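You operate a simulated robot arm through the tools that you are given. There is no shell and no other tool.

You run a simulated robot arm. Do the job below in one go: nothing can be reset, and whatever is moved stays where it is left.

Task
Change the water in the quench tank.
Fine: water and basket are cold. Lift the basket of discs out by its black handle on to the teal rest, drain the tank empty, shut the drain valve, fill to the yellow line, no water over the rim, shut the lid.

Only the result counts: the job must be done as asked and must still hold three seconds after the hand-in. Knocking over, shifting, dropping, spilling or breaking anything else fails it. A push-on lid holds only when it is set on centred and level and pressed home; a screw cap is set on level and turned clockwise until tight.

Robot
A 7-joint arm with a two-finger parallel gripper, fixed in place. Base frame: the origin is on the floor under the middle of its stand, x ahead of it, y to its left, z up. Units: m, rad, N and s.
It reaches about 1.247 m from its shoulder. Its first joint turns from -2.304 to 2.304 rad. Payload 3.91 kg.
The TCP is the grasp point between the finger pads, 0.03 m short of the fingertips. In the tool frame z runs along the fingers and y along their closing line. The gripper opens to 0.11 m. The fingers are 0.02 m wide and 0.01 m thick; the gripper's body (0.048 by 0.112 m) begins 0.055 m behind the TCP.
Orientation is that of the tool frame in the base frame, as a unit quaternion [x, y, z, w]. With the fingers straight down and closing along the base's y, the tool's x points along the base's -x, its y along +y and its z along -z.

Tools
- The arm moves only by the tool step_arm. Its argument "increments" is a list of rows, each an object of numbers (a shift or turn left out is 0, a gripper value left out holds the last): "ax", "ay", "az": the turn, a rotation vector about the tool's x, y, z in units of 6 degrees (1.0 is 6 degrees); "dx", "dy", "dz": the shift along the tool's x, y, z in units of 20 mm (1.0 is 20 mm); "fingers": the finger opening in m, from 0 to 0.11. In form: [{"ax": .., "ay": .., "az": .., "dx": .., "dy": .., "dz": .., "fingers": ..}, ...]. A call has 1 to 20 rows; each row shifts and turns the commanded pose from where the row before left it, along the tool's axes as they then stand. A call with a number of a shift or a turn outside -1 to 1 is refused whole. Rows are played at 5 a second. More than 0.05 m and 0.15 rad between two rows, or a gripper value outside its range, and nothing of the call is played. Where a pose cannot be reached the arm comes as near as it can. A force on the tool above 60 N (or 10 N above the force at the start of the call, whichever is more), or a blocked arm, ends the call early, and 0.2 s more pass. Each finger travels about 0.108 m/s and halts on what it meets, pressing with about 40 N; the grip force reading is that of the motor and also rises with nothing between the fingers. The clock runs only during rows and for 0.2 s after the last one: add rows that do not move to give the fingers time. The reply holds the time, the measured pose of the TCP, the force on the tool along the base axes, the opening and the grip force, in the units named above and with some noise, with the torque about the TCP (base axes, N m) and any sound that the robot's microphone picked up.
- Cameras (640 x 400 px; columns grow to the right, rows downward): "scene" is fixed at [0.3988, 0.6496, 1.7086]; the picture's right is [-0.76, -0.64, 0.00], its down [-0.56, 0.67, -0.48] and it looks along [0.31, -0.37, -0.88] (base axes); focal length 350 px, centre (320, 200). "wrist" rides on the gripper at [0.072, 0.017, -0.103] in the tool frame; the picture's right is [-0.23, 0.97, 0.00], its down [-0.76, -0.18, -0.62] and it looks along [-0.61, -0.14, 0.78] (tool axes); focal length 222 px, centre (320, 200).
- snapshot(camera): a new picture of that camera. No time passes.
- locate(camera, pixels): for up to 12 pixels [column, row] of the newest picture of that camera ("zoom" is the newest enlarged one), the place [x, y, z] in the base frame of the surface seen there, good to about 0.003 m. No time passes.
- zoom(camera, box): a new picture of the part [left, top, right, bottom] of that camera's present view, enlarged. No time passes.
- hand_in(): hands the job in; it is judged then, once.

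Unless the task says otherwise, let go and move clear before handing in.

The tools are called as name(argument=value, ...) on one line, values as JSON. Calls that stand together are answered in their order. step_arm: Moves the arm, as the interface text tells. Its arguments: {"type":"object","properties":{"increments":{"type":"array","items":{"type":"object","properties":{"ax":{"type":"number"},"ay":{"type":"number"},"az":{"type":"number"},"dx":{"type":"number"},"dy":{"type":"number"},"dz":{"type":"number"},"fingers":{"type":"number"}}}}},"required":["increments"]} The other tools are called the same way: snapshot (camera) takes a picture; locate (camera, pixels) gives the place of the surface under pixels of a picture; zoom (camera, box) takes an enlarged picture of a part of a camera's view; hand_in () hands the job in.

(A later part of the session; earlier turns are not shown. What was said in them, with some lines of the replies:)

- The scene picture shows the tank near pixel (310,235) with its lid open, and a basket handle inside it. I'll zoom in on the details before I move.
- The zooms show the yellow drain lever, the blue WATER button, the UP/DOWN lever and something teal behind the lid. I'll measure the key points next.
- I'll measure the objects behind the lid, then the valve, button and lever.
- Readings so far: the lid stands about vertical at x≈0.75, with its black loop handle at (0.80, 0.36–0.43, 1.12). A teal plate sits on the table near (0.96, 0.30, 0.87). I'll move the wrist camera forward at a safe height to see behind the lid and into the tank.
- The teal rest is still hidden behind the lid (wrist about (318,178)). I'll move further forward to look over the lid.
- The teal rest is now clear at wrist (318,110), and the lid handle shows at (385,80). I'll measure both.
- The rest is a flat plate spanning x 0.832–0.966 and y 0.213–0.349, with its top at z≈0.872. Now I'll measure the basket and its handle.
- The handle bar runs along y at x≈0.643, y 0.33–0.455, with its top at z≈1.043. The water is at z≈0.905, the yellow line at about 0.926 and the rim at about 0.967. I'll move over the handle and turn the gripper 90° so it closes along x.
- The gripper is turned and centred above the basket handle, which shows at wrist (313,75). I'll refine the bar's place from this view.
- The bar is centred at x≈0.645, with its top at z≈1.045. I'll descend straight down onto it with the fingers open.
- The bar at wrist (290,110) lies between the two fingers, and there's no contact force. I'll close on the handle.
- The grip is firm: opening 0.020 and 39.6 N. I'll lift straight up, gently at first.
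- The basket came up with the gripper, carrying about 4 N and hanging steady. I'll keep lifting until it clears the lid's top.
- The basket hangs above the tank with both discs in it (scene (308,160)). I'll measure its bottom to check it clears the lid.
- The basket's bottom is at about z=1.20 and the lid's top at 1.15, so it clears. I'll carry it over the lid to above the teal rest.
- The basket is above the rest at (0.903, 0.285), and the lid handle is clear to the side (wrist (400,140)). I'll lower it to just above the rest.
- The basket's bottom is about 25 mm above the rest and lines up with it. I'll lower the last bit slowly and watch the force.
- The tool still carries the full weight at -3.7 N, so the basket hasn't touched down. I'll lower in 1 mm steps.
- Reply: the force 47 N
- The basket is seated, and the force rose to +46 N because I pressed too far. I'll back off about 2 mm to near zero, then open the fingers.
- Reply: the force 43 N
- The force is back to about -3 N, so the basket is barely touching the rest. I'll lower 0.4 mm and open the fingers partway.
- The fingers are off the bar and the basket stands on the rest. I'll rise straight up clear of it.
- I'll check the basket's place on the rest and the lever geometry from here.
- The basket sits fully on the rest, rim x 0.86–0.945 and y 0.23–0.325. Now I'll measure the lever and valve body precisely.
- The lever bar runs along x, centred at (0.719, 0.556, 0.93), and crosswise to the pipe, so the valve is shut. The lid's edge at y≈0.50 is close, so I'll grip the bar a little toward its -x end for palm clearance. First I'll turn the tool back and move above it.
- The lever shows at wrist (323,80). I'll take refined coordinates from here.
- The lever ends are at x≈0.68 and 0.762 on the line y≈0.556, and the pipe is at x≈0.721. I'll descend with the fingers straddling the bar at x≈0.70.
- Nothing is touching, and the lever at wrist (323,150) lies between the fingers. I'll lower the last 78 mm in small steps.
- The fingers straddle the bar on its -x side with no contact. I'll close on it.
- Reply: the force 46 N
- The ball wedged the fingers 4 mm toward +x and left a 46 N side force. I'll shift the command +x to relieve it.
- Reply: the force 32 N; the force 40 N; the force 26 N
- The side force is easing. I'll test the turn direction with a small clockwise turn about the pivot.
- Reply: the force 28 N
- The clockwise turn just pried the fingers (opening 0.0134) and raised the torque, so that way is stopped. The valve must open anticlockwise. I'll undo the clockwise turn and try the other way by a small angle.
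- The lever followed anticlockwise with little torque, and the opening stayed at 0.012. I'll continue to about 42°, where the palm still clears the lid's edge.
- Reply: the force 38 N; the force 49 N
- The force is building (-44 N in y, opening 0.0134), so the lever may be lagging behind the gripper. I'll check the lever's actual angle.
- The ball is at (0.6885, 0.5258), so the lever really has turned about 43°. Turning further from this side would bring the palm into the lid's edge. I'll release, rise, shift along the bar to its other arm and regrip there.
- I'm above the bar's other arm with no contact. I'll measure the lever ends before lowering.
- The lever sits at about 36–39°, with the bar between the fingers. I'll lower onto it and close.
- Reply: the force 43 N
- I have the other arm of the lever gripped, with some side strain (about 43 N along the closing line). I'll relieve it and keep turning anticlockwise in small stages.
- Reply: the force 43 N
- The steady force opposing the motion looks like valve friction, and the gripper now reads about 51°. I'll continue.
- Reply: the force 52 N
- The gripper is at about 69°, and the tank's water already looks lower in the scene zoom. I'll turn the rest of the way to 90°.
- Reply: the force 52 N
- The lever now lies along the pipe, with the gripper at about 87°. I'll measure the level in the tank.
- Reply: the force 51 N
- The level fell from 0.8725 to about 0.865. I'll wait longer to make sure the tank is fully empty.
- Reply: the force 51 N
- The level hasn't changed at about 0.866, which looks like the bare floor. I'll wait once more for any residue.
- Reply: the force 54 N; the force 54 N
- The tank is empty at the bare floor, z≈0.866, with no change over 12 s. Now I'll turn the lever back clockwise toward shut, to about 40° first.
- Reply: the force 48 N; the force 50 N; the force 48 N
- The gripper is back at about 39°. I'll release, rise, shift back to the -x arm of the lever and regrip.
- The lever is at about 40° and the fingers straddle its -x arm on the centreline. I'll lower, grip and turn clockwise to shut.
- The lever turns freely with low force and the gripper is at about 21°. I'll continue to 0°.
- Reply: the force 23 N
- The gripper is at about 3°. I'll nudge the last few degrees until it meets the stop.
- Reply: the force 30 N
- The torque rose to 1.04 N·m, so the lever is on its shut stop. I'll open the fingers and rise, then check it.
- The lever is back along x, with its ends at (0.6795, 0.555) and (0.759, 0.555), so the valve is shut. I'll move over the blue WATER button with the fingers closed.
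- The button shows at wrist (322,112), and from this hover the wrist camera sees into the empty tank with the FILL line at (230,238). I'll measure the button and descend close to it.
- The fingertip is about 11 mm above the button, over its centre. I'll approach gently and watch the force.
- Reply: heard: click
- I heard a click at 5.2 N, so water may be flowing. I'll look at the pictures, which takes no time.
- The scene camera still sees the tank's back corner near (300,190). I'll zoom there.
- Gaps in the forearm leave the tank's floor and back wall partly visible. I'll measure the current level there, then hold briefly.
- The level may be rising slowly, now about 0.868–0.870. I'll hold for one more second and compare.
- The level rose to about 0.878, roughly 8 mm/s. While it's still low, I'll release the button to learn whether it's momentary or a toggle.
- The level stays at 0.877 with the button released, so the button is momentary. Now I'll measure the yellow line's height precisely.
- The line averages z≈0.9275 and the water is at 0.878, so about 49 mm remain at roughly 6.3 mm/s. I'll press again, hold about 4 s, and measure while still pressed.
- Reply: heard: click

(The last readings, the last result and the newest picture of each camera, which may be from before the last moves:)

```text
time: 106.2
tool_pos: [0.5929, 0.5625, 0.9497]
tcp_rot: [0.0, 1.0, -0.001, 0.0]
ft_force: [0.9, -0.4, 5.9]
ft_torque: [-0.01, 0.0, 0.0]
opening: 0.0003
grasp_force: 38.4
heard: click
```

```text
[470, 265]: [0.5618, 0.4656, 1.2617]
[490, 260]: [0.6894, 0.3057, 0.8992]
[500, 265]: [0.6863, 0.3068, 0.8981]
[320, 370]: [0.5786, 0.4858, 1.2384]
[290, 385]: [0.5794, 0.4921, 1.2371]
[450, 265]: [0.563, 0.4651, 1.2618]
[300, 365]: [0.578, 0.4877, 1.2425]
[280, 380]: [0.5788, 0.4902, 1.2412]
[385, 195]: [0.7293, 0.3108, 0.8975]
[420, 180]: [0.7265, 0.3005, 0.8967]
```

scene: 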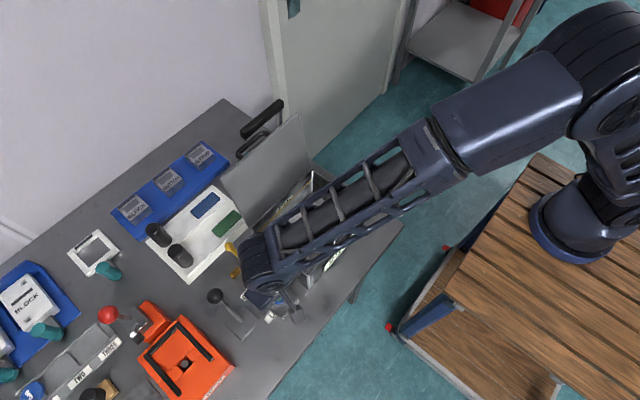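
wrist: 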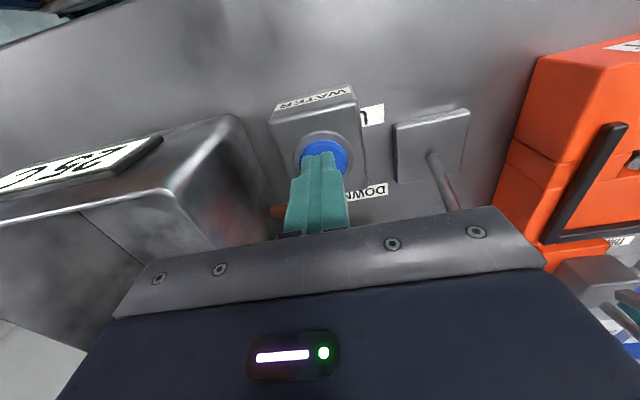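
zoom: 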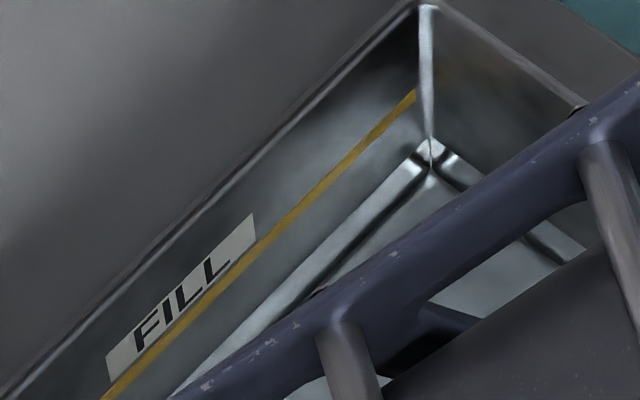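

The level is now about 0.898, about 5 mm/s. Still pressed, I'll hold for another 3.6 s.

step_arm(increments=[{}, {}, {}, {}, {}, {}, {}, {}, {}, {}, {}, {}, {}, {}, {}, {}, {}])

zoom(camera="scene", box=[275, 170, 325, 215])

locate(camera="zoom", pixels=[[490, 260], [500, 265], [510, 255], [385, 195], [420, 180], [400, 190], [360, 220], [330, 245], [440, 180], [485, 270]])

```text
time: 109.8
tool_pos: [0.5936, 0.5618, 0.9476]
tcp_rot: [0.0, 1.0, 0.0, 0.0]
ft_force: [-0.5, -0.8, 4.2]
ft_torque: [-0.05, 0.02, -0.01]
opening: 0.0001
grasp_force: 37.3
```

```text
8.89 times, centred on (300, 192) of scene
```

zoom: 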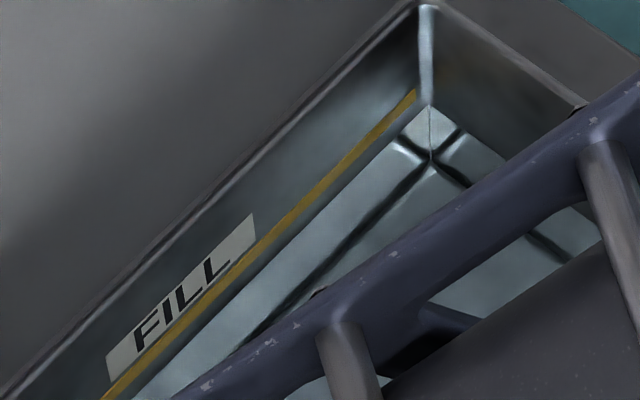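

```text
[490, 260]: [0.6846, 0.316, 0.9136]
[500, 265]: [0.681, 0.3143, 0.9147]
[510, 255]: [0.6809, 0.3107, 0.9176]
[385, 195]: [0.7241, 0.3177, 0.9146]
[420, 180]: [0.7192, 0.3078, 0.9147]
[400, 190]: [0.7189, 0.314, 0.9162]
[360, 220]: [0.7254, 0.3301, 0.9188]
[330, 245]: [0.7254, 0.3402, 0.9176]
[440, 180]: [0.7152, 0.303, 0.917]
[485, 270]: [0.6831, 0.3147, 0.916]
```

The level is about 0.916 at a steady 5 mm/s, so roughly 11 mm remain. I'll hold 1.4 s more and compare with the yellow line.

step_arm(increments=[{}, {}, {}, {}, {}, {}])

zoom(camera="scene", box=[275, 170, 325, 215])

locate(camera="zoom", pixels=[[490, 260], [500, 265], [510, 255], [385, 195], [420, 180], [400, 190], [360, 220], [330, 245], [440, 180], [485, 270]])

```text
time: 111.2
tool_pos: [0.5921, 0.5623, 0.9474]
tcp_rot: [0.0, 1.0, 0.0, 0.0]
ft_force: [-0.2, 0.2, 4.5]
ft_torque: [-0.02, 0.02, -0.03]
opening: 0.0003
grasp_force: 37.6
```

```text
8.89 times, centred on (300, 192) of scene
```

zoom: 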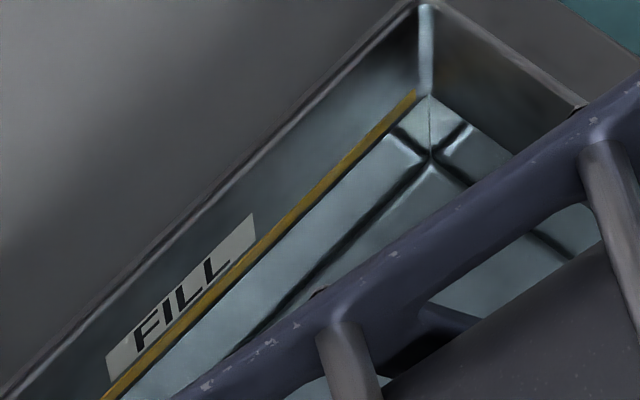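

```text
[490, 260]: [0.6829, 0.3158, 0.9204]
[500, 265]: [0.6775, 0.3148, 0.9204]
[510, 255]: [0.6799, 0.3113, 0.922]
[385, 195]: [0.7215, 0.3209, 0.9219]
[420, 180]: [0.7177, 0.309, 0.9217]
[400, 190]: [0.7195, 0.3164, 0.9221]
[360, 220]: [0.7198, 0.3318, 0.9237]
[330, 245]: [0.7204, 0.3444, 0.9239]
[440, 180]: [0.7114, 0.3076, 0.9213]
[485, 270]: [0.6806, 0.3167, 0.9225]
```

The level is about 0.922, just under the line. I'll zoom in closely to compare the waterline with the yellow line.

zoom(camera="scene", box=[292, 176, 312, 192])

locate(camera="zoom", pixels=[[320, 200], [340, 200], [360, 200], [380, 200], [300, 200], [280, 200], [260, 200], [420, 200], [240, 200], [400, 200], [220, 200], [200, 200]])

```text
16.00 times, centred on (302, 184) of scene
```

zoom: 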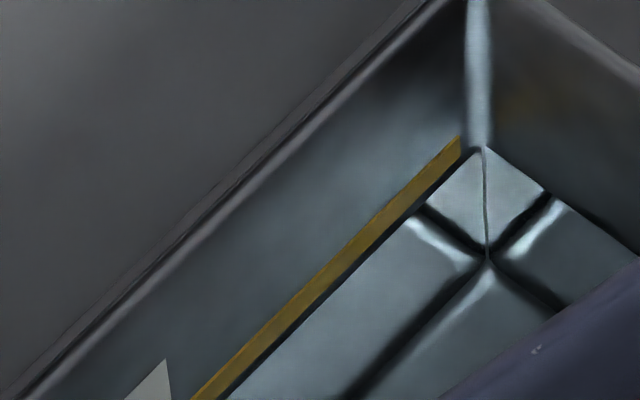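

```text
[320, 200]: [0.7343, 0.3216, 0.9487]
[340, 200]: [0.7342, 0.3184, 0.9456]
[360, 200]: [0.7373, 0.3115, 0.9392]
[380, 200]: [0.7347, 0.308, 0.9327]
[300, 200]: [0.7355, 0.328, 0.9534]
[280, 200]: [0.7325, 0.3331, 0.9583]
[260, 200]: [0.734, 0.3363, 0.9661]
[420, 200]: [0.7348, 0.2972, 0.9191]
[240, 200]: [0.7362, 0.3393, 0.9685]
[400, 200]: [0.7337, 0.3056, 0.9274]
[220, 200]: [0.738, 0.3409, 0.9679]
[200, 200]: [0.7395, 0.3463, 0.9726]
```

zoom(camera="scene", box=[298, 181, 306, 187])

zoom(camera="scene", box=[302, 176, 314, 184])

```text
16.00 times, centred on (302, 184) of scene
```

zoom: 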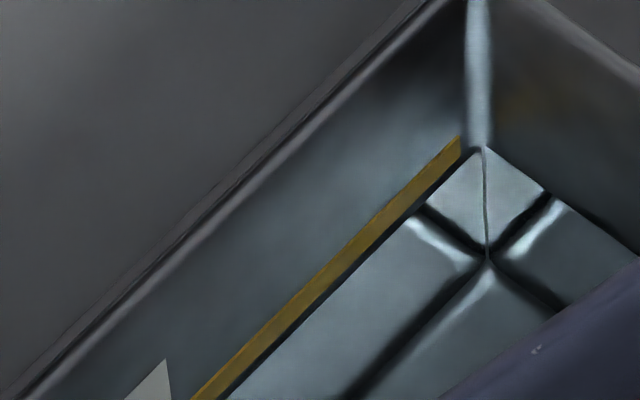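

```text
16.00 times, centred on (308, 180) of scene
```

zoom: 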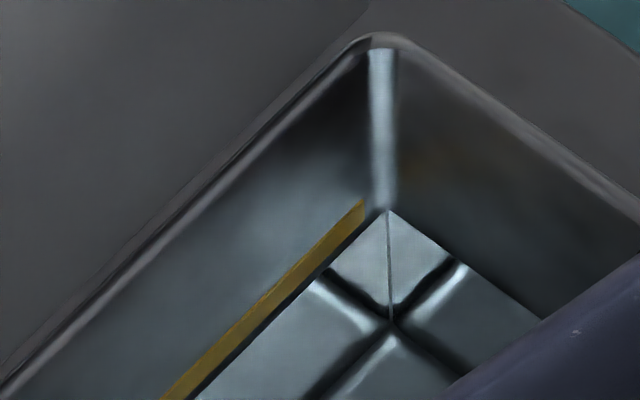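

I'll sample locate points on the waterline by the corner and on the yellow line, to compare them directly.

locate(camera="zoom", pixels=[[388, 216], [388, 222], [380, 225], [396, 225], [388, 235], [388, 205], [385, 195], [350, 217], [330, 238], [300, 268], [270, 299], [240, 330]])

locate(camera="zoom", pixels=[[360, 260], [340, 280], [320, 300], [300, 320], [280, 340], [260, 360], [400, 280], [430, 300], [420, 250], [450, 290], [370, 300], [340, 340]])

```text
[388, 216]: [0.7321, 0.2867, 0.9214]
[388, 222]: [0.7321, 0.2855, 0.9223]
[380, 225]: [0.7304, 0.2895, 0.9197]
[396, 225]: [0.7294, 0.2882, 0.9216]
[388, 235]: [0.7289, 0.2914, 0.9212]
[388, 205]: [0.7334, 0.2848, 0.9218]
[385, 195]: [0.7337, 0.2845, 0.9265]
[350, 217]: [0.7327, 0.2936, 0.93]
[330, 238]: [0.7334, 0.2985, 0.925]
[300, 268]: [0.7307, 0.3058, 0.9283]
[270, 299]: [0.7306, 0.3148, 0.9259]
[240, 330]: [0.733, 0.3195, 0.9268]
```

```text
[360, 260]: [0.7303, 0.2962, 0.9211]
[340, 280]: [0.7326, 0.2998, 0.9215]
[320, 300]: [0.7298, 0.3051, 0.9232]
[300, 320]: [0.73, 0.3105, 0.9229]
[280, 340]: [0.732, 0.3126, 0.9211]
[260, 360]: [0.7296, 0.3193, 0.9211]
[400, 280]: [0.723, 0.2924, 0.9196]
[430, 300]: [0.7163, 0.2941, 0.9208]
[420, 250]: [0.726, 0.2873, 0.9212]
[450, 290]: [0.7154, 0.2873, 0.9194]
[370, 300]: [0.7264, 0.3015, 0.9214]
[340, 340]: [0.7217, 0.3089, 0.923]
```

The water is at about 0.9213 and the line at about 0.9272, so about 6 mm are left. I'll hold another 0.8 s and check again.

step_arm(increments=[{}, {}, {}])

zoom(camera="scene", box=[302, 176, 314, 184])

locate(camera="zoom", pixels=[[360, 260], [340, 280], [320, 300], [300, 320], [280, 340], [260, 360], [400, 280], [430, 300], [420, 250], [450, 290], [370, 300], [340, 340]])

```text
time: 112.0
tool_pos: [0.5928, 0.5624, 0.9486]
tcp_rot: [0.0, 1.0, 0.0, 0.001]
ft_force: [-0.2, -0.3, 5.1]
ft_torque: [-0.02, 0.04, -0.02]
opening: 0.0
grasp_force: 37.8
```

```text
16.00 times, centred on (308, 180) of scene
```

zoom: 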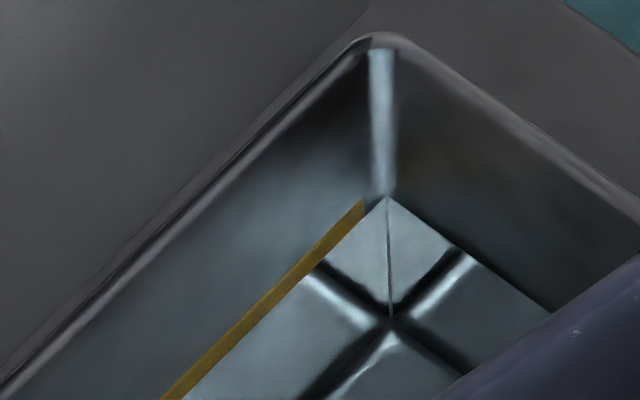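

```text
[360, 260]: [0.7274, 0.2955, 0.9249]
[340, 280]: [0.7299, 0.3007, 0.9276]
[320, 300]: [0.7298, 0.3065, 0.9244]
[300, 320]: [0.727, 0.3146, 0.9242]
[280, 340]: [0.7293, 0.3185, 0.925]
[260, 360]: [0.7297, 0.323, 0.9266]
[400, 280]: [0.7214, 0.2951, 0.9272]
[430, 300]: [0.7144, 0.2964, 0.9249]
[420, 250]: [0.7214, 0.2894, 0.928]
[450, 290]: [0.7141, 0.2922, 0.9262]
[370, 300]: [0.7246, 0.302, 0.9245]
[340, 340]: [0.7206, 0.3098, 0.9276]
```

The level averages about 0.926 and now touches the yellow line's lower edge. I'll hold 0.2 s more, release, and then check.

step_arm(increments=[{}, {"dz": -0.6}, {}])

zoom(camera="scene", box=[302, 176, 314, 184])

locate(camera="zoom", pixels=[[360, 260], [340, 280], [320, 300], [300, 320], [280, 340], [260, 360], [400, 280], [430, 300], [420, 250], [450, 290], [370, 300], [340, 340]])

```text
time: 112.8
tool_pos: [0.5913, 0.5642, 0.9602]
tcp_rot: [0.001, 1.0, -0.001, 0.0]
ft_force: [0.5, -1.1, 0.6]
ft_torque: [-0.04, 0.03, 0.01]
opening: 0.0
grasp_force: 38.0
```

```text
16.00 times, centred on (308, 180) of scene
```

zoom: 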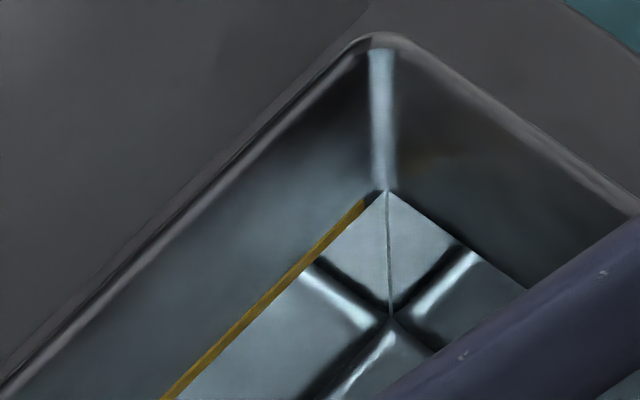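

```text
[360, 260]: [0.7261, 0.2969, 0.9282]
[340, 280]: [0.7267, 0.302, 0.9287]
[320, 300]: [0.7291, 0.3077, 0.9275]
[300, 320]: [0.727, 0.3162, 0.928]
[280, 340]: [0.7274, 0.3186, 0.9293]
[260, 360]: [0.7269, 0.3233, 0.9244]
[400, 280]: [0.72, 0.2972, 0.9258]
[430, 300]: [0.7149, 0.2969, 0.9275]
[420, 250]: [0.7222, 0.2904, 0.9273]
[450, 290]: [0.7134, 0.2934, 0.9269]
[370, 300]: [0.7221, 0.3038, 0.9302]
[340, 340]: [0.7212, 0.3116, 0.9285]
```

The level reads about 0.9277, and the waterline now sits in the middle of the yellow line. The button is released. I'll rise and confirm the level is steady from another view.

step_arm(increments=[{"dz": -0.5}, {"dz": -1}, {"dz": -1}, {"dz": -1}, {"dz": -1}, {"dz": -1}])

snapshot(camera="wrist")

zoom(camera="wrist", box=[60, 70, 320, 270])

zoom(camera="scene", box=[240, 160, 370, 290])

```text
time: 114.2
tool_pos: [0.5926, 0.5644, 1.0703]
tcp_rot: [0.0, 1.0, 0.0, 0.0]
ft_force: [-0.2, 0.0, -0.2]
ft_torque: [0.02, 0.02, -0.02]
opening: 0.0001
grasp_force: 38.1
```

```text
taken
```

wrist: 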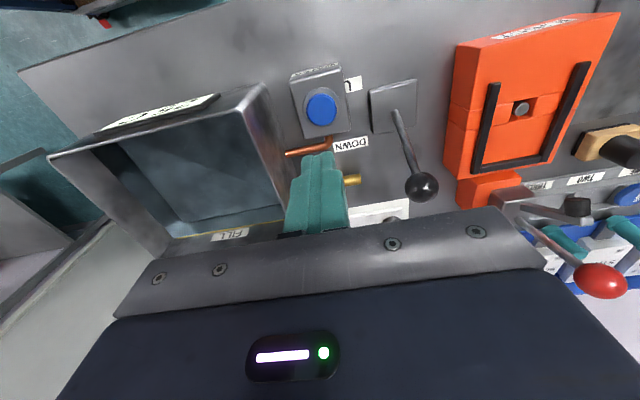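

```text
2.00 times, centred on (190, 170) of wrist
```

zoom: 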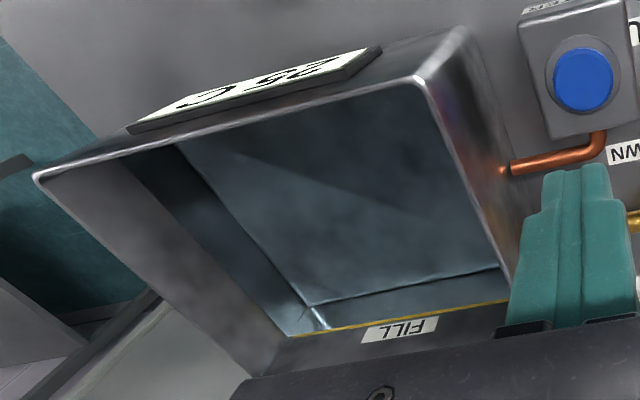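

```text
3.08 times, centred on (305, 225) of scene
```

zoom: 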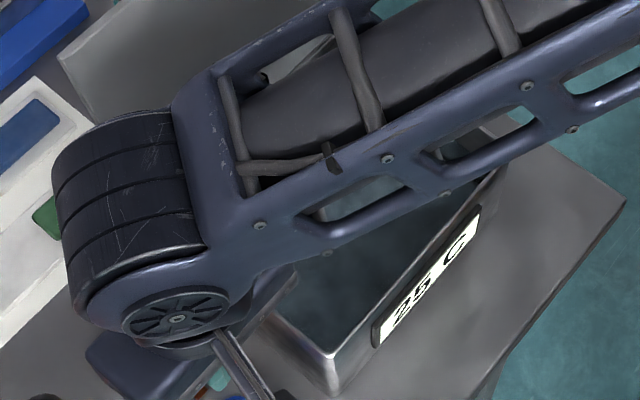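

The wrist view shows the water's edge right on the yellow line, zoom (400,318). I'll rise to travel height.

step_arm(increments=[{"dz": -1}, {"dz": -1}, {"dz": -1}, {"dz": -1}, {"dz": -1}, {"dz": -1}, {"dz": -1}, {"dz": -1}, {"dz": -1}, {"dz": -1}, {"dz": -1}, {"dz": -1}, {"dz": -1}, {"dz": -1}, {"dz": -1}, {}])

step_arm(increments=[{"dx": -0.9, "dy": -0.9}, {"dx": -0.9, "dy": -0.9}, {"dx": -0.9, "dy": -0.9}, {"dx": -0.9, "dy": -0.9}, {"dx": -0.9, "dy": -0.9}, {"dx": -0.9, "dy": -0.9}, {"dx": -0.9, "dy": -0.9}, {"dx": -0.9, "dy": -0.9}, {"dx": -0.9, "dy": -0.9}, {}])

snapshot(camera="scene")

zoom(camera="scene", box=[240, 160, 370, 290])

snapshot(camera="wrist")

```text
time: 117.6
tool_pos: [0.5919, 0.564, 1.3696]
tcp_rot: [0.0, 1.0, 0.0, 0.0]
ft_force: [0.3, 0.9, 0.0]
ft_torque: [0.02, 0.01, -0.01]
opening: 0.0
grasp_force: 37.0
```

```text
time: 119.8
tool_pos: [0.755, 0.4007, 1.3706]
tcp_rot: [0.0, 1.0, 0.0, 0.0]
ft_force: [-0.5, -0.5, -0.8]
ft_torque: [0.02, 0.0, -0.01]
opening: 0.0
grasp_force: 37.9
```

```text
taken
```

scene: 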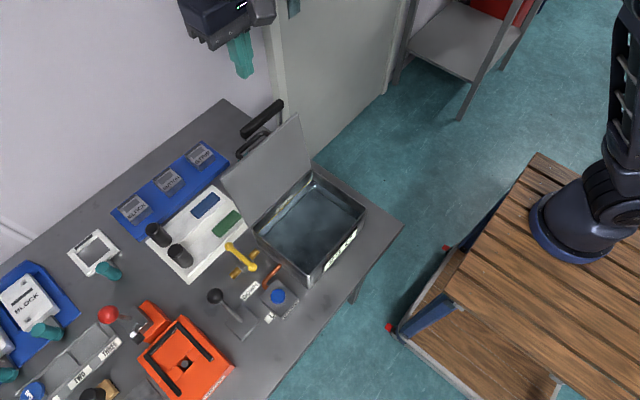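

```text
3.08 times, centred on (305, 225) of scene
```

zoom: 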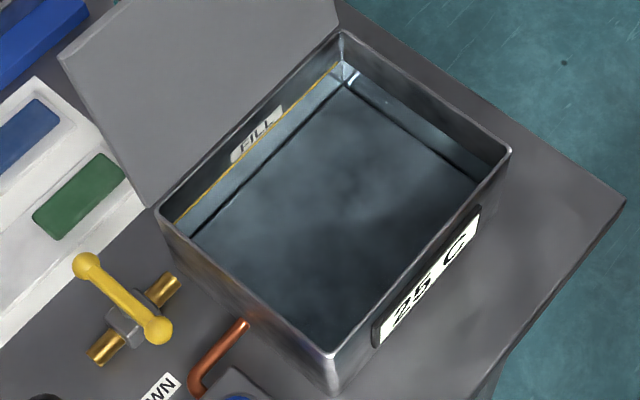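

```text
taken
```

wrist: 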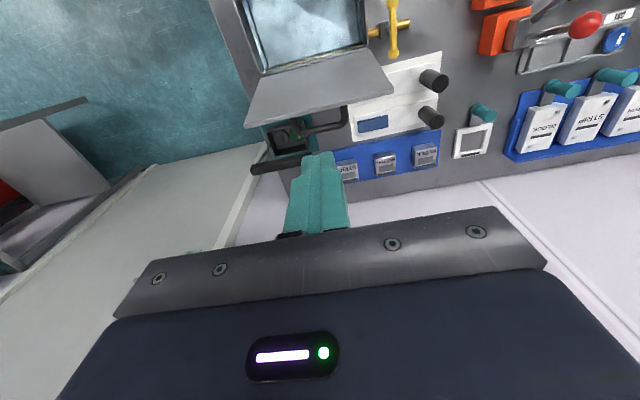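

The scene camera now has a clear view into the tank. I'll verify the level across the surface and against the yellow line.

zoom(camera="scene", box=[265, 180, 315, 225])

locate(camera="scene", pixels=[[320, 205], [310, 220], [330, 220], [300, 225], [340, 210], [320, 235], [315, 245], [290, 225], [335, 225], [325, 212], [305, 235], [318, 228]])

```text
8.89 times, centred on (290, 202) of scene
```

zoom: 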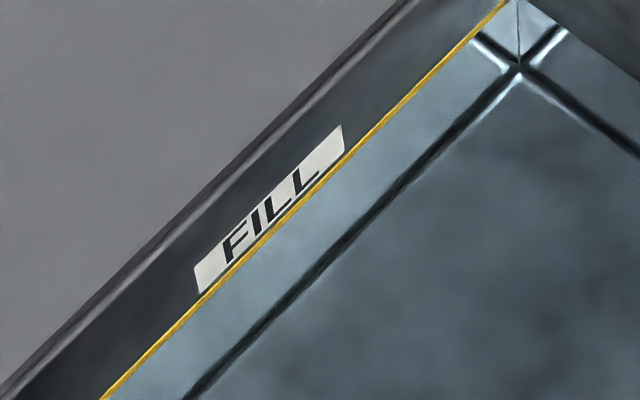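

```text
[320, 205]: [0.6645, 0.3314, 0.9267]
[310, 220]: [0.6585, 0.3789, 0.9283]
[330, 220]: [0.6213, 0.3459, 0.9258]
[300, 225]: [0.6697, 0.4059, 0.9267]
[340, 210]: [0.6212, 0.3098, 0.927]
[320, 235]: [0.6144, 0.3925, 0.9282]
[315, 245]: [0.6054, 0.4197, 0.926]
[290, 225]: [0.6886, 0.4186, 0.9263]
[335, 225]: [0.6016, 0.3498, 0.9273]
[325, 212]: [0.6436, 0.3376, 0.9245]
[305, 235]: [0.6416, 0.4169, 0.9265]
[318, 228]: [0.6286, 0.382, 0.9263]
```

The level is steady at about 0.9266, right at the yellow line. Next I'll turn the gripper to close along x and measure the lid's handle.

step_arm(increments=[{"az": -1, "fingers": 0.05}, {"az": -1}, {"az": -1}, {"az": -1}, {"az": -1}, {"az": -1}, {"az": -1}, {"az": -1}, {"az": -1}, {"az": -1}, {"az": -1}, {"az": -1}, {"az": -1}, {"az": -1}, {"az": -1}, {}])

snapshot(camera="wrist")

zoom(camera="wrist", box=[200, 40, 360, 160])

```text
time: 123.2
tool_pos: [0.7549, 0.4008, 1.3699]
tcp_rot: [0.707, -0.707, 0.0, 0.0]
ft_force: [0.2, -0.3, -0.1]
ft_torque: [-0.02, -0.04, 0.02]
opening: 0.05
grasp_force: 0.0
```

```text
taken
```

wrist: 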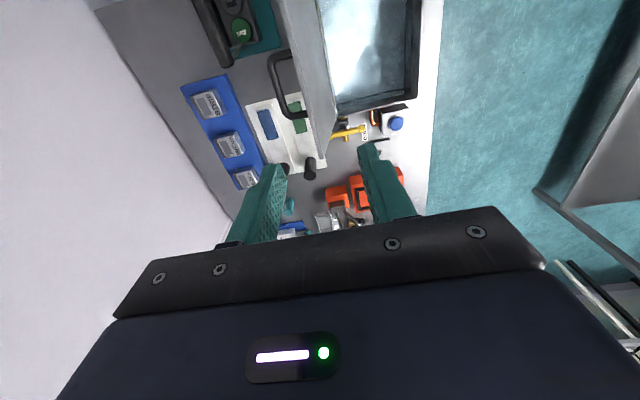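

```text
3.33 times, centred on (280, 100) of wrist
```

zoom: 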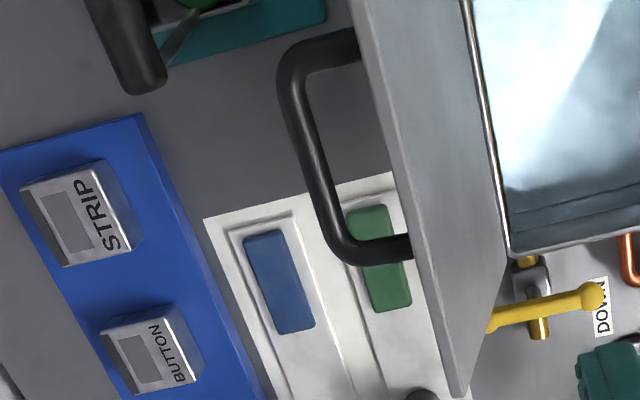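

locate(camera="zoom", pixels=[[295, 95], [312, 150], [330, 210], [345, 245], [290, 75], [330, 50], [380, 248], [355, 45], [365, 30], [400, 150], [460, 380], [345, 10]])

```text
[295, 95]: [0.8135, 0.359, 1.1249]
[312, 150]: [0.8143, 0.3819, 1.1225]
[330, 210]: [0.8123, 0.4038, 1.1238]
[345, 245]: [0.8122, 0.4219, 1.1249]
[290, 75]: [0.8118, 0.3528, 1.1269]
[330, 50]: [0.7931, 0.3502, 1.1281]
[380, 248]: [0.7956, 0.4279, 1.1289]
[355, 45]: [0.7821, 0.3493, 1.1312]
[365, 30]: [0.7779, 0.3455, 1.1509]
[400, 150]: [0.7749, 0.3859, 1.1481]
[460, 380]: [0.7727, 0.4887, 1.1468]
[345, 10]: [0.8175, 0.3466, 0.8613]
```

The handle bar is at x≈0.813, y 0.355–0.425, with its top at z≈1.125. The lid's outer face is at x≈0.775. I'll position over the bar's middle and descend most of the way.

step_arm(increments=[{"dy": -0.967, "dx": 0.18, "fingers": 0.032}, {"dy": -0.967, "dx": 0.18}, {"dy": -0.967, "dx": 0.18}, {"dz": 1}, {"dz": 1}, {"dz": 1}, {"dz": 1}, {"dz": 1}, {"dz": 1}, {"dz": 1}, {"dz": 1}, {"dz": 1}, {}])

snapshot(camera="wrist")

snapshot(camera="scene")

```text
time: 126.0
tool_pos: [0.8119, 0.3905, 1.1898]
tcp_rot: [-0.707, 0.707, 0.0, 0.0]
ft_force: [-0.3, -0.2, -0.4]
ft_torque: [-0.01, -0.01, -0.01]
opening: 0.0318
grasp_force: 0.1
```

```text
taken
```

wrist: 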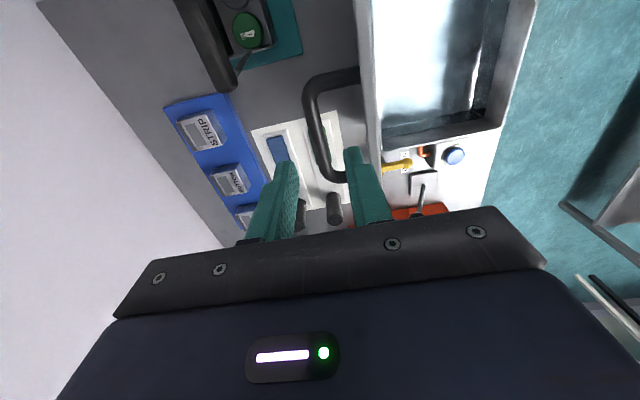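

```text
taken
```

scene: 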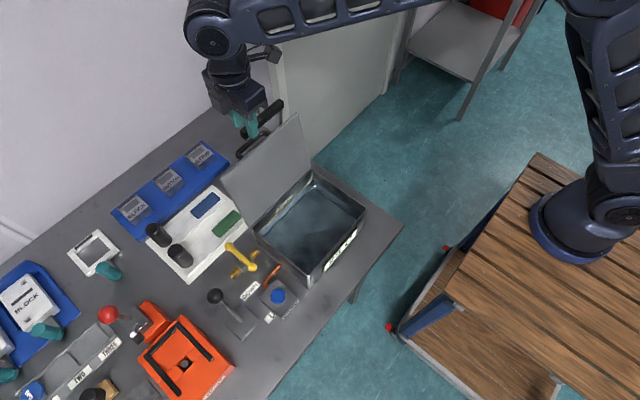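

The bar at wrist (318,130) lies between the fingers. I'll confirm its place once more from this nearer view.

locate(camera="wrist", pixels=[[309, 100], [314, 120], [320, 145], [326, 168], [306, 100], [312, 100], [345, 74], [362, 60], [372, 80]])

```text
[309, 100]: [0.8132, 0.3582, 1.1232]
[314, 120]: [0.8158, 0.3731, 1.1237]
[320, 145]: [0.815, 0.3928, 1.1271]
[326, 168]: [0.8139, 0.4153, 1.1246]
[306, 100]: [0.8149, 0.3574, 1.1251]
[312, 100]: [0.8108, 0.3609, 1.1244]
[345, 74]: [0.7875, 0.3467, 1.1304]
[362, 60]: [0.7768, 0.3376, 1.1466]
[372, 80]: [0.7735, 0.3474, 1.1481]
```

step_arm(increments=[{"dz": 0.6, "dy": -0.1}, {"dz": 0.6}, {"dz": 0.6}, {"dz": 0.6}, {"dz": 0.5}, {}])

snapshot(camera="wrist")

zoom(camera="scene", box=[180, 60, 340, 200])

```text
time: 127.4
tool_pos: [0.8143, 0.3898, 1.1303]
tcp_rot: [-0.707, 0.707, 0.001, 0.0]
ft_force: [0.3, 0.6, 0.2]
ft_torque: [0.0, -0.03, -0.04]
opening: 0.032
grasp_force: 0.1
```

```text
taken
```

wrist: 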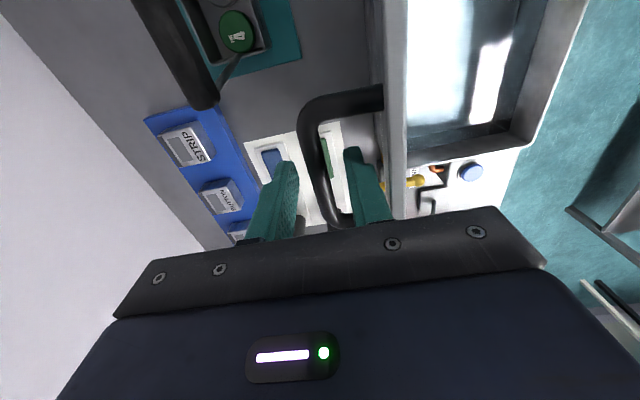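

```text
2.86 times, centred on (260, 130) of scene
```

zoom: 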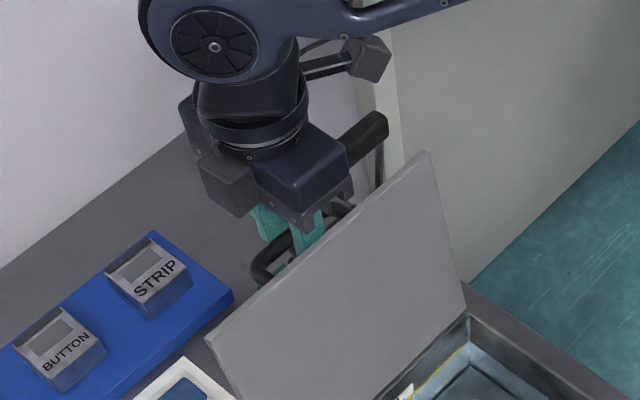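

The bar sits between the fingers with no contact. I'll narrow the opening to a loose hook of 0.022 and start swinging the lid along its arc toward the tank.

step_arm(increments=[{"fingers": 0.022}, {"fingers": 0.022}, {"dy": 0.66, "dz": -0.285}, {"dy": 0.685, "dz": -0.225}, {"dy": 0.705, "dz": -0.17}, {}])

snapshot(camera="wrist")

snapshot(camera="scene")

```text
time: 128.8
tool_pos: [0.7739, 0.3916, 1.1465]
tcp_rot: [-0.707, 0.708, 0.001, 0.0]
ft_force: [0.3, 0.5, 0.3]
ft_torque: [0.0, 0.01, 0.0]
opening: 0.0219
grasp_force: 0.1
```

```text
taken
```

wrist: 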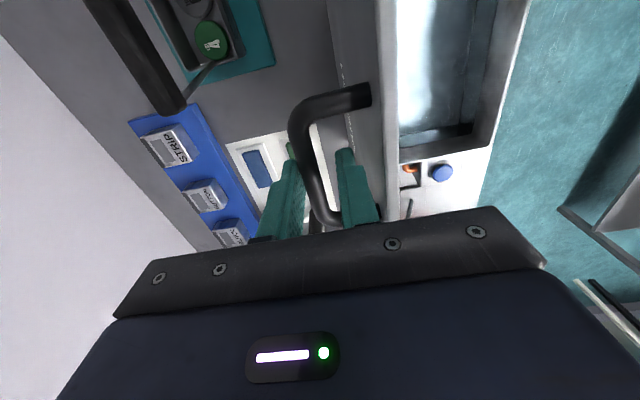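

```text
taken
```

scene: 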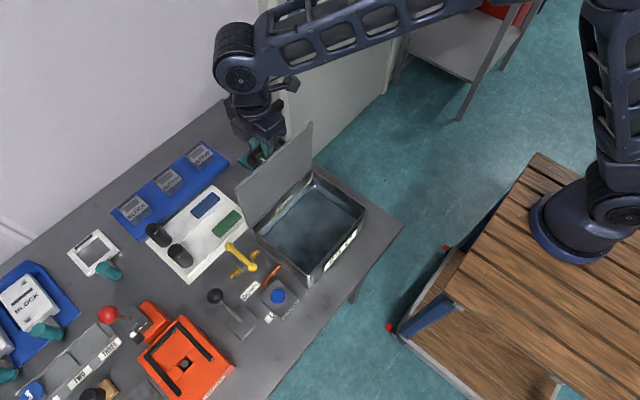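

The lid is following the hook with almost no force. I'll continue through vertical.

step_arm(increments=[{"dy": 0.715, "dz": -0.105}, {"dy": 0.72, "dz": -0.04}, {"dy": 0.72, "dz": 0.02}, {"dy": 0.72, "dz": 0.085}, {}])

snapshot(camera="wrist")

snapshot(camera="scene")

```text
time: 130.0
tool_pos: [0.7156, 0.3892, 1.1454]
tcp_rot: [0.708, -0.707, 0.001, 0.001]
ft_force: [0.5, 0.7, -0.6]
ft_torque: [0.0, 0.02, -0.02]
opening: 0.0219
grasp_force: 0.0
```

```text
taken
```

wrist: 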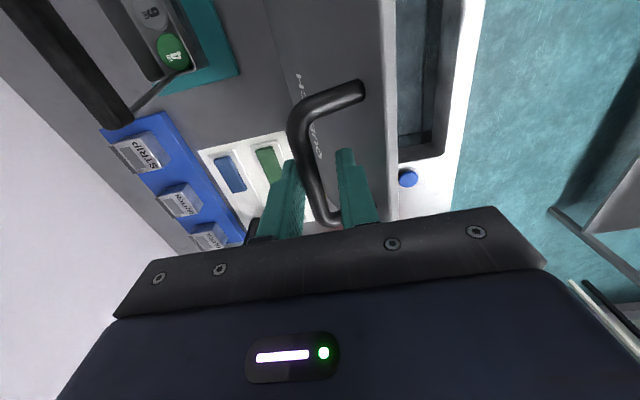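

```text
taken
```

scene: 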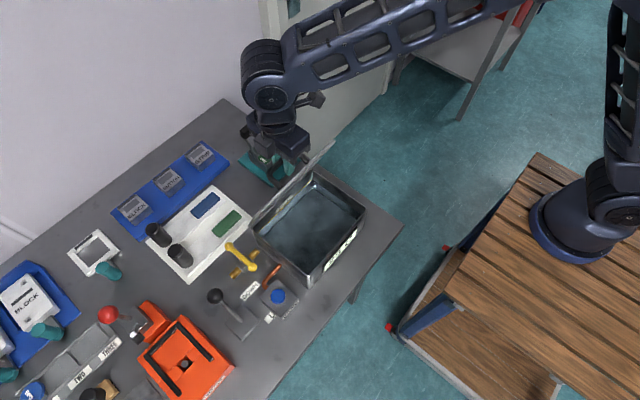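

The lid is past vertical and still between the fingers. I'll check where the bar sits relative to the TCP before going on.

locate(camera="wrist", pixels=[[300, 120], [308, 150], [318, 190], [330, 100], [360, 90], [390, 30], [390, 120], [392, 190]])

```text
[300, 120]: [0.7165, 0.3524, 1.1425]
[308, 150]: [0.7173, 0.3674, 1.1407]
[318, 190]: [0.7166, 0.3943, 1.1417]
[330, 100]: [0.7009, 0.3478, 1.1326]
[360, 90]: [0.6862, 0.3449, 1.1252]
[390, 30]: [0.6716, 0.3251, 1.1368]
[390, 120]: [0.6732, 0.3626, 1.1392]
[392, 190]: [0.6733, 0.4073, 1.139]
```

The bar is at (0.717, 1.136), within 3 mm of the predicted arc. I'll continue lowering the lid.

step_arm(increments=[{"dy": 0.705, "dz": 0.15}, {"dy": 0.69, "dz": 0.205}, {"dy": 0.67, "dz": 0.265}, {"dy": 0.645, "dz": 0.325}, {}])

snapshot(camera="wrist")

locate(camera="wrist", pixels=[[300, 120], [308, 150], [318, 190], [390, 120]])

```text
time: 131.2
tool_pos: [0.6619, 0.3885, 1.1278]
tcp_rot: [-0.707, 0.708, -0.001, 0.0]
ft_force: [-0.1, -0.4, -0.8]
ft_torque: [0.01, 0.01, 0.03]
opening: 0.022
grasp_force: 0.0
```

```text
taken
```

wrist: 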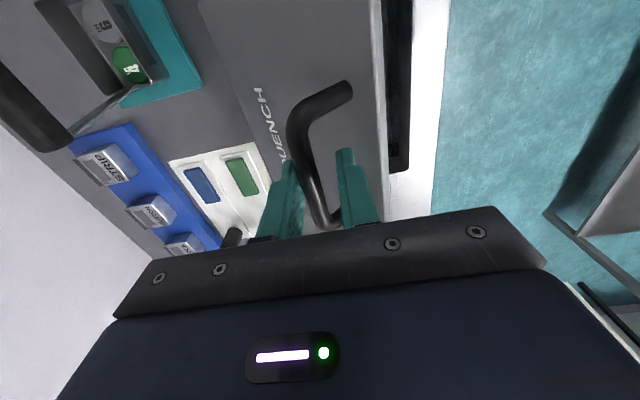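

```text
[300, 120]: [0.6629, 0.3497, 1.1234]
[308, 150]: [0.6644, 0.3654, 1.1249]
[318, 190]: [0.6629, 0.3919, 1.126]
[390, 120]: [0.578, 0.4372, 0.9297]
```

The bar stays centred in the hook and the force is near zero. I'll continue.

step_arm(increments=[{"dy": 0.615, "dz": 0.36}, {"dy": 0.58, "dz": 0.42}, {"dy": 0.54, "dz": 0.47}, {"dy": 0.495, "dz": 0.51}, {}])

snapshot(camera="wrist")

locate(camera="wrist", pixels=[[300, 120], [308, 150], [318, 190], [320, 100], [270, 60]])

```text
time: 132.4
tool_pos: [0.6167, 0.3896, 1.0909]
tcp_rot: [-0.707, 0.707, 0.0, 0.0]
ft_force: [0.5, 0.6, 0.6]
ft_torque: [0.02, -0.01, 0.02]
opening: 0.0219
grasp_force: 0.1
```

```text
taken
```

wrist: 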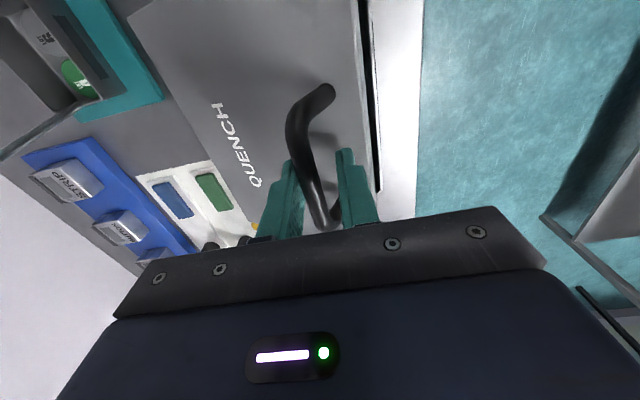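

```text
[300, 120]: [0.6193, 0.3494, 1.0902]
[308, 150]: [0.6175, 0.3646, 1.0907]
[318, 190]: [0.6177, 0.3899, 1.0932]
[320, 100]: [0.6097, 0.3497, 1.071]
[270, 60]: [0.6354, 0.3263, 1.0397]
```

The lid is about 25° from shut and still under control. I'll lower it the rest of the way.

step_arm(increments=[{"dy": 0.445, "dz": 0.52}, {"dy": 0.4, "dz": 0.57}, {"dy": 0.34, "dz": 0.61}, {}])

snapshot(camera="wrist")

locate(camera="wrist", pixels=[[300, 120], [308, 150], [318, 190], [320, 100], [270, 60], [340, 40], [200, 30]])

snapshot(camera="scene")

```text
time: 133.4
tool_pos: [0.5932, 0.3908, 1.0582]
tcp_rot: [-0.707, 0.707, 0.0, 0.0]
ft_force: [-0.4, 0.7, -1.4]
ft_torque: [0.01, -0.01, 0.0]
opening: 0.0221
grasp_force: 0.1
```

```text
taken
```

wrist: 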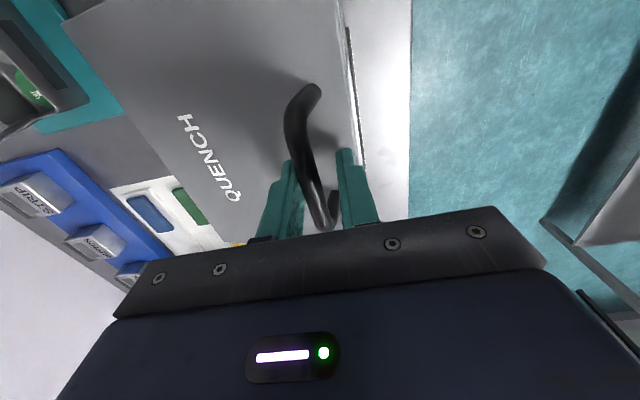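

```text
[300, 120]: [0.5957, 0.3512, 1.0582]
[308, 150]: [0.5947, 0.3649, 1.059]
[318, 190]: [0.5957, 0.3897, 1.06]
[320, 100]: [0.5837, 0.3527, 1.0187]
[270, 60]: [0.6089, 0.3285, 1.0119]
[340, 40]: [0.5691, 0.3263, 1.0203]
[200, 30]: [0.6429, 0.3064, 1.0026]
```

```text
taken
```

scene: 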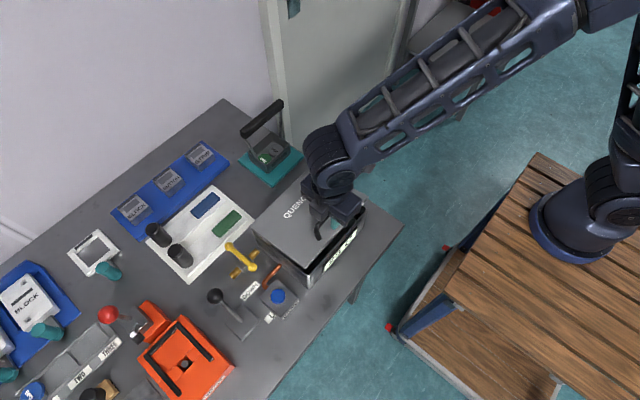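

The lid's front edge is about 45 mm above its seat. I'll take the last steps of the arc down.

step_arm(increments=[{"dy": 0.26, "dz": 0.5}, {"dy": 0.2, "dz": 0.5}, {"dy": 0.12, "dz": 0.4}, {}])

snapshot(camera="wrist")

locate(camera="wrist", pixels=[[300, 120], [308, 150], [318, 190], [270, 60], [330, 40], [200, 30], [345, 100]])

zoom(camera="scene", box=[230, 150, 390, 300])

```text
time: 134.4
tool_pos: [0.5816, 0.3912, 1.0308]
tcp_rot: [0.707, -0.707, 0.0, -0.001]
ft_force: [0.5, -0.3, 0.2]
ft_torque: [0.02, -0.01, -0.01]
opening: 0.022
grasp_force: 0.0
```

```text
taken
```

wrist: 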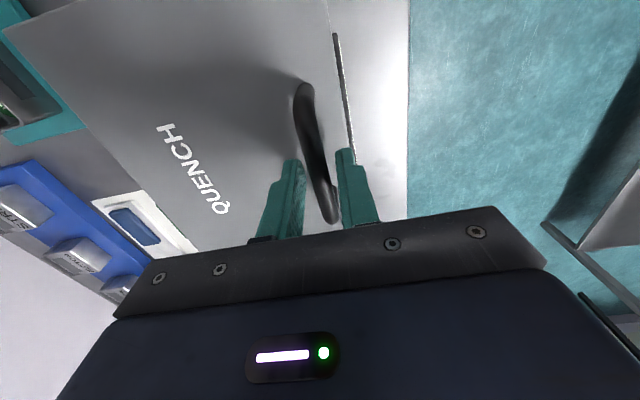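

```text
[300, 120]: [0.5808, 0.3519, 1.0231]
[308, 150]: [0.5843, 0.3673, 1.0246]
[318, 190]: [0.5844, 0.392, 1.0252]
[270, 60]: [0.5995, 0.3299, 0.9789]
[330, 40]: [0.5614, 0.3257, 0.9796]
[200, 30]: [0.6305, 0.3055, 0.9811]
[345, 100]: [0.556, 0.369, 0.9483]
```

```text
2.67 times, centred on (310, 225) of scene
```

zoom: 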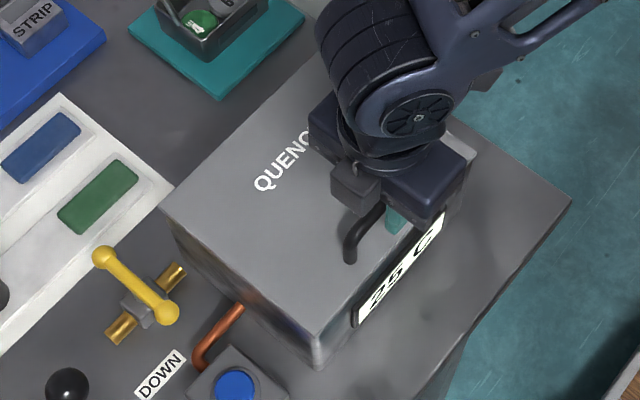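

The lid's top reads z≈0.980 across its width (wrist (270,60), (330,40), (200,30)), so it has come down flat. I'll open the fingers and rise clear.

step_arm(increments=[{"fingers": 0.04}, {"fingers": 0.04}, {"dz": -0.5}, {"dz": -1}, {"dz": -1}, {"dz": -1}, {"dz": -1}, {"dz": -1}, {"dz": -1}])

snapshot(camera="wrist")

snapshot(camera="scene")

```text
time: 136.4
tool_pos: [0.5817, 0.3898, 1.1603]
tcp_rot: [0.708, -0.707, 0.0, 0.0]
ft_force: [-0.5, -0.9, -0.4]
ft_torque: [-0.01, 0.01, 0.01]
opening: 0.0398
grasp_force: 0.1
```

```text
taken
```

wrist: 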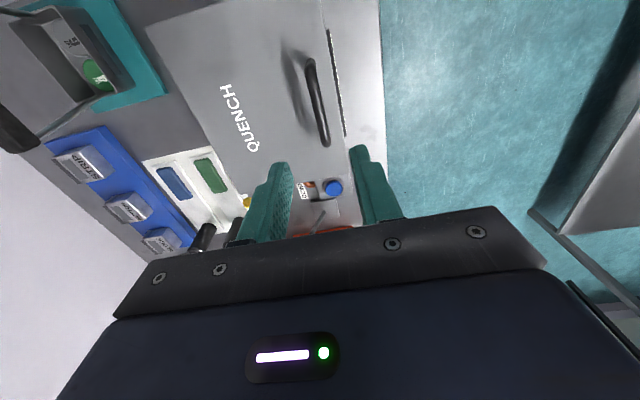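

```text
taken
```

scene: 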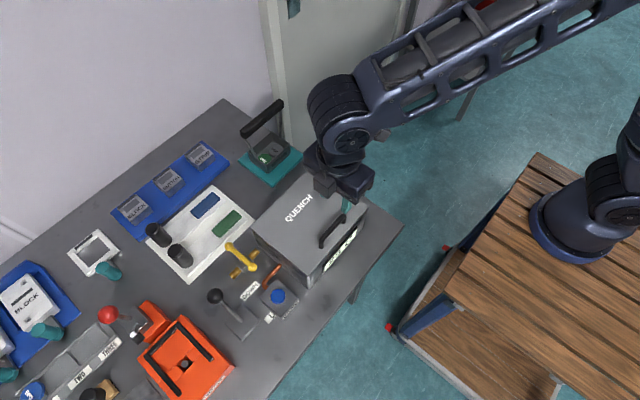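

The gripper is clear and the lid appears shut. I'll check it's level front to back and that it sits on the rim.

locate(camera="wrist", pixels=[[160, 40], [240, 30], [315, 20], [200, 70], [260, 100], [285, 150], [250, 150], [300, 150], [230, 180]])

zoom(camera="scene", box=[230, 150, 390, 300])

locate(camera="zoom", pixels=[[175, 200], [200, 230], [250, 270], [300, 310], [330, 320], [400, 260], [440, 200], [320, 330], [315, 350], [230, 160]])

```text
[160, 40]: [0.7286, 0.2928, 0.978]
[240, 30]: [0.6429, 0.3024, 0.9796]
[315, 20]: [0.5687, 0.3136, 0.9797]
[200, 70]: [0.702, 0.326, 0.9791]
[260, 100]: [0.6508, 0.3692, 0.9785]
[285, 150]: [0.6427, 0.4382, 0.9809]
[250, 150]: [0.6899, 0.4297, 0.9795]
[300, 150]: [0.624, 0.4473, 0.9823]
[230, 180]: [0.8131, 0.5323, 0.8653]
```

```text
2.67 times, centred on (310, 225) of scene
```

zoom: 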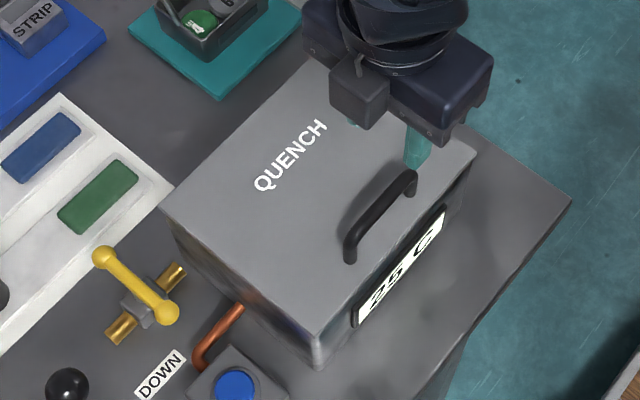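

```text
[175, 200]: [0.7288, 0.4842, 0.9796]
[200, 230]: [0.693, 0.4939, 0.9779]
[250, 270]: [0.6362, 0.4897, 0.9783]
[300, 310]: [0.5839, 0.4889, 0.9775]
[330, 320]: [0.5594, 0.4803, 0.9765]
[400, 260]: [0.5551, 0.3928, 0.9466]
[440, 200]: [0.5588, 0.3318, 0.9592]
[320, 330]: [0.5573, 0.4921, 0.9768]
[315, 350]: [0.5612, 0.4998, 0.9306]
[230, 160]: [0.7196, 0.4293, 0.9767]
```

The lid is flat at z≈0.978 from front to back and sits on the rim, so it is shut. I'll retreat well clear and make a final check of everything.

step_arm(increments=[{"dz": -1}, {"dz": -1}, {"dz": -1}, {"dz": -1}, {"dz": -1}, {"dz": -1}, {"dz": -1}, {"dz": -1}, {"dz": -1}, {"dz": -1}, {"dy": 1}, {"dy": 1}, {"dy": 1}, {"dy": 1}, {"dy": 1}, {"dy": 1}, {"dy": 1}, {}])

snapshot(camera="scene")

zoom(camera="scene", box=[200, 80, 400, 310])

snapshot(camera="wrist")

```text
time: 140.2
tool_pos: [0.441, 0.3897, 1.3594]
tcp_rot: [0.707, -0.707, 0.0, 0.0]
ft_force: [-0.7, 0.3, 0.0]
ft_torque: [0.0, -0.01, 0.01]
opening: 0.0401
grasp_force: 0.0
```

```text
taken
```

scene: 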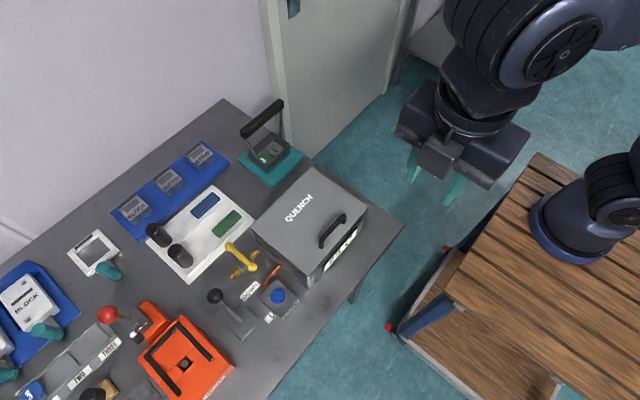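

```text
1.74 times, centred on (300, 195) of scene
```

zoom: 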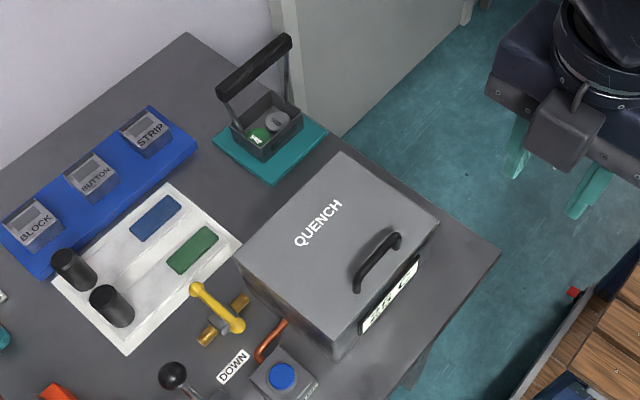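

```text
taken
```

wrist: 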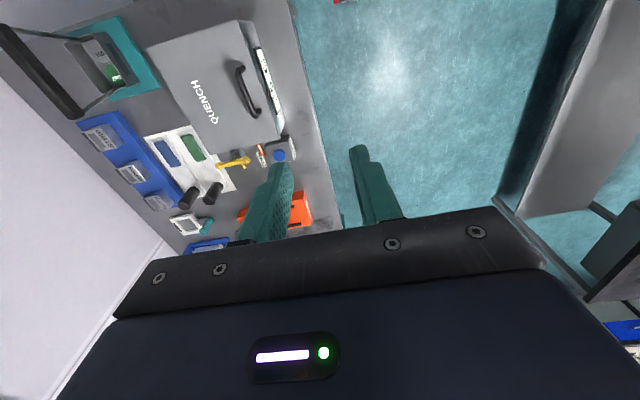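

The final pictures show everything in place:
- **Basket:** it stands upright on the teal rest with both discs in it (zoom (265,125)).
- **Drain valve:** the yellow lever is crosswise to its pipe, so it is shut (zoom (217,308)).
- **Water:** the button is released, and I last measured the level at the yellow line.
- **Lid:** it is flat and shut.
- **Surroundings:** nothing else has moved, and the arm is clear.

I'm handing in.

hand_in()

```text
The job is handed in.
```

The quench tank's water is changed and the job is handed in; I haven't seen the judge's result.

- **Basket:** lifted out by its black handle and standing on the teal rest with both discs in it.
- **Drain:** the tank was drained to its bare floor (z ≈ 0.866 m, with no change over the last 12 s). The drain valve was then turned back to its shut stop.
- **Fill:** the water was filled to z ≈ 0.927 m, on the yellow line and about 40 mm below the rim. The water button is released, and I saw no water on the table.
- **Lid:** swung shut by its handle. It lies flat on the rim; I did not press it down.

The basket took a brief push of about 46 N as I set it on the rest, but it stayed upright with its discs in place. Nothing else was moved, and the arm is clear.
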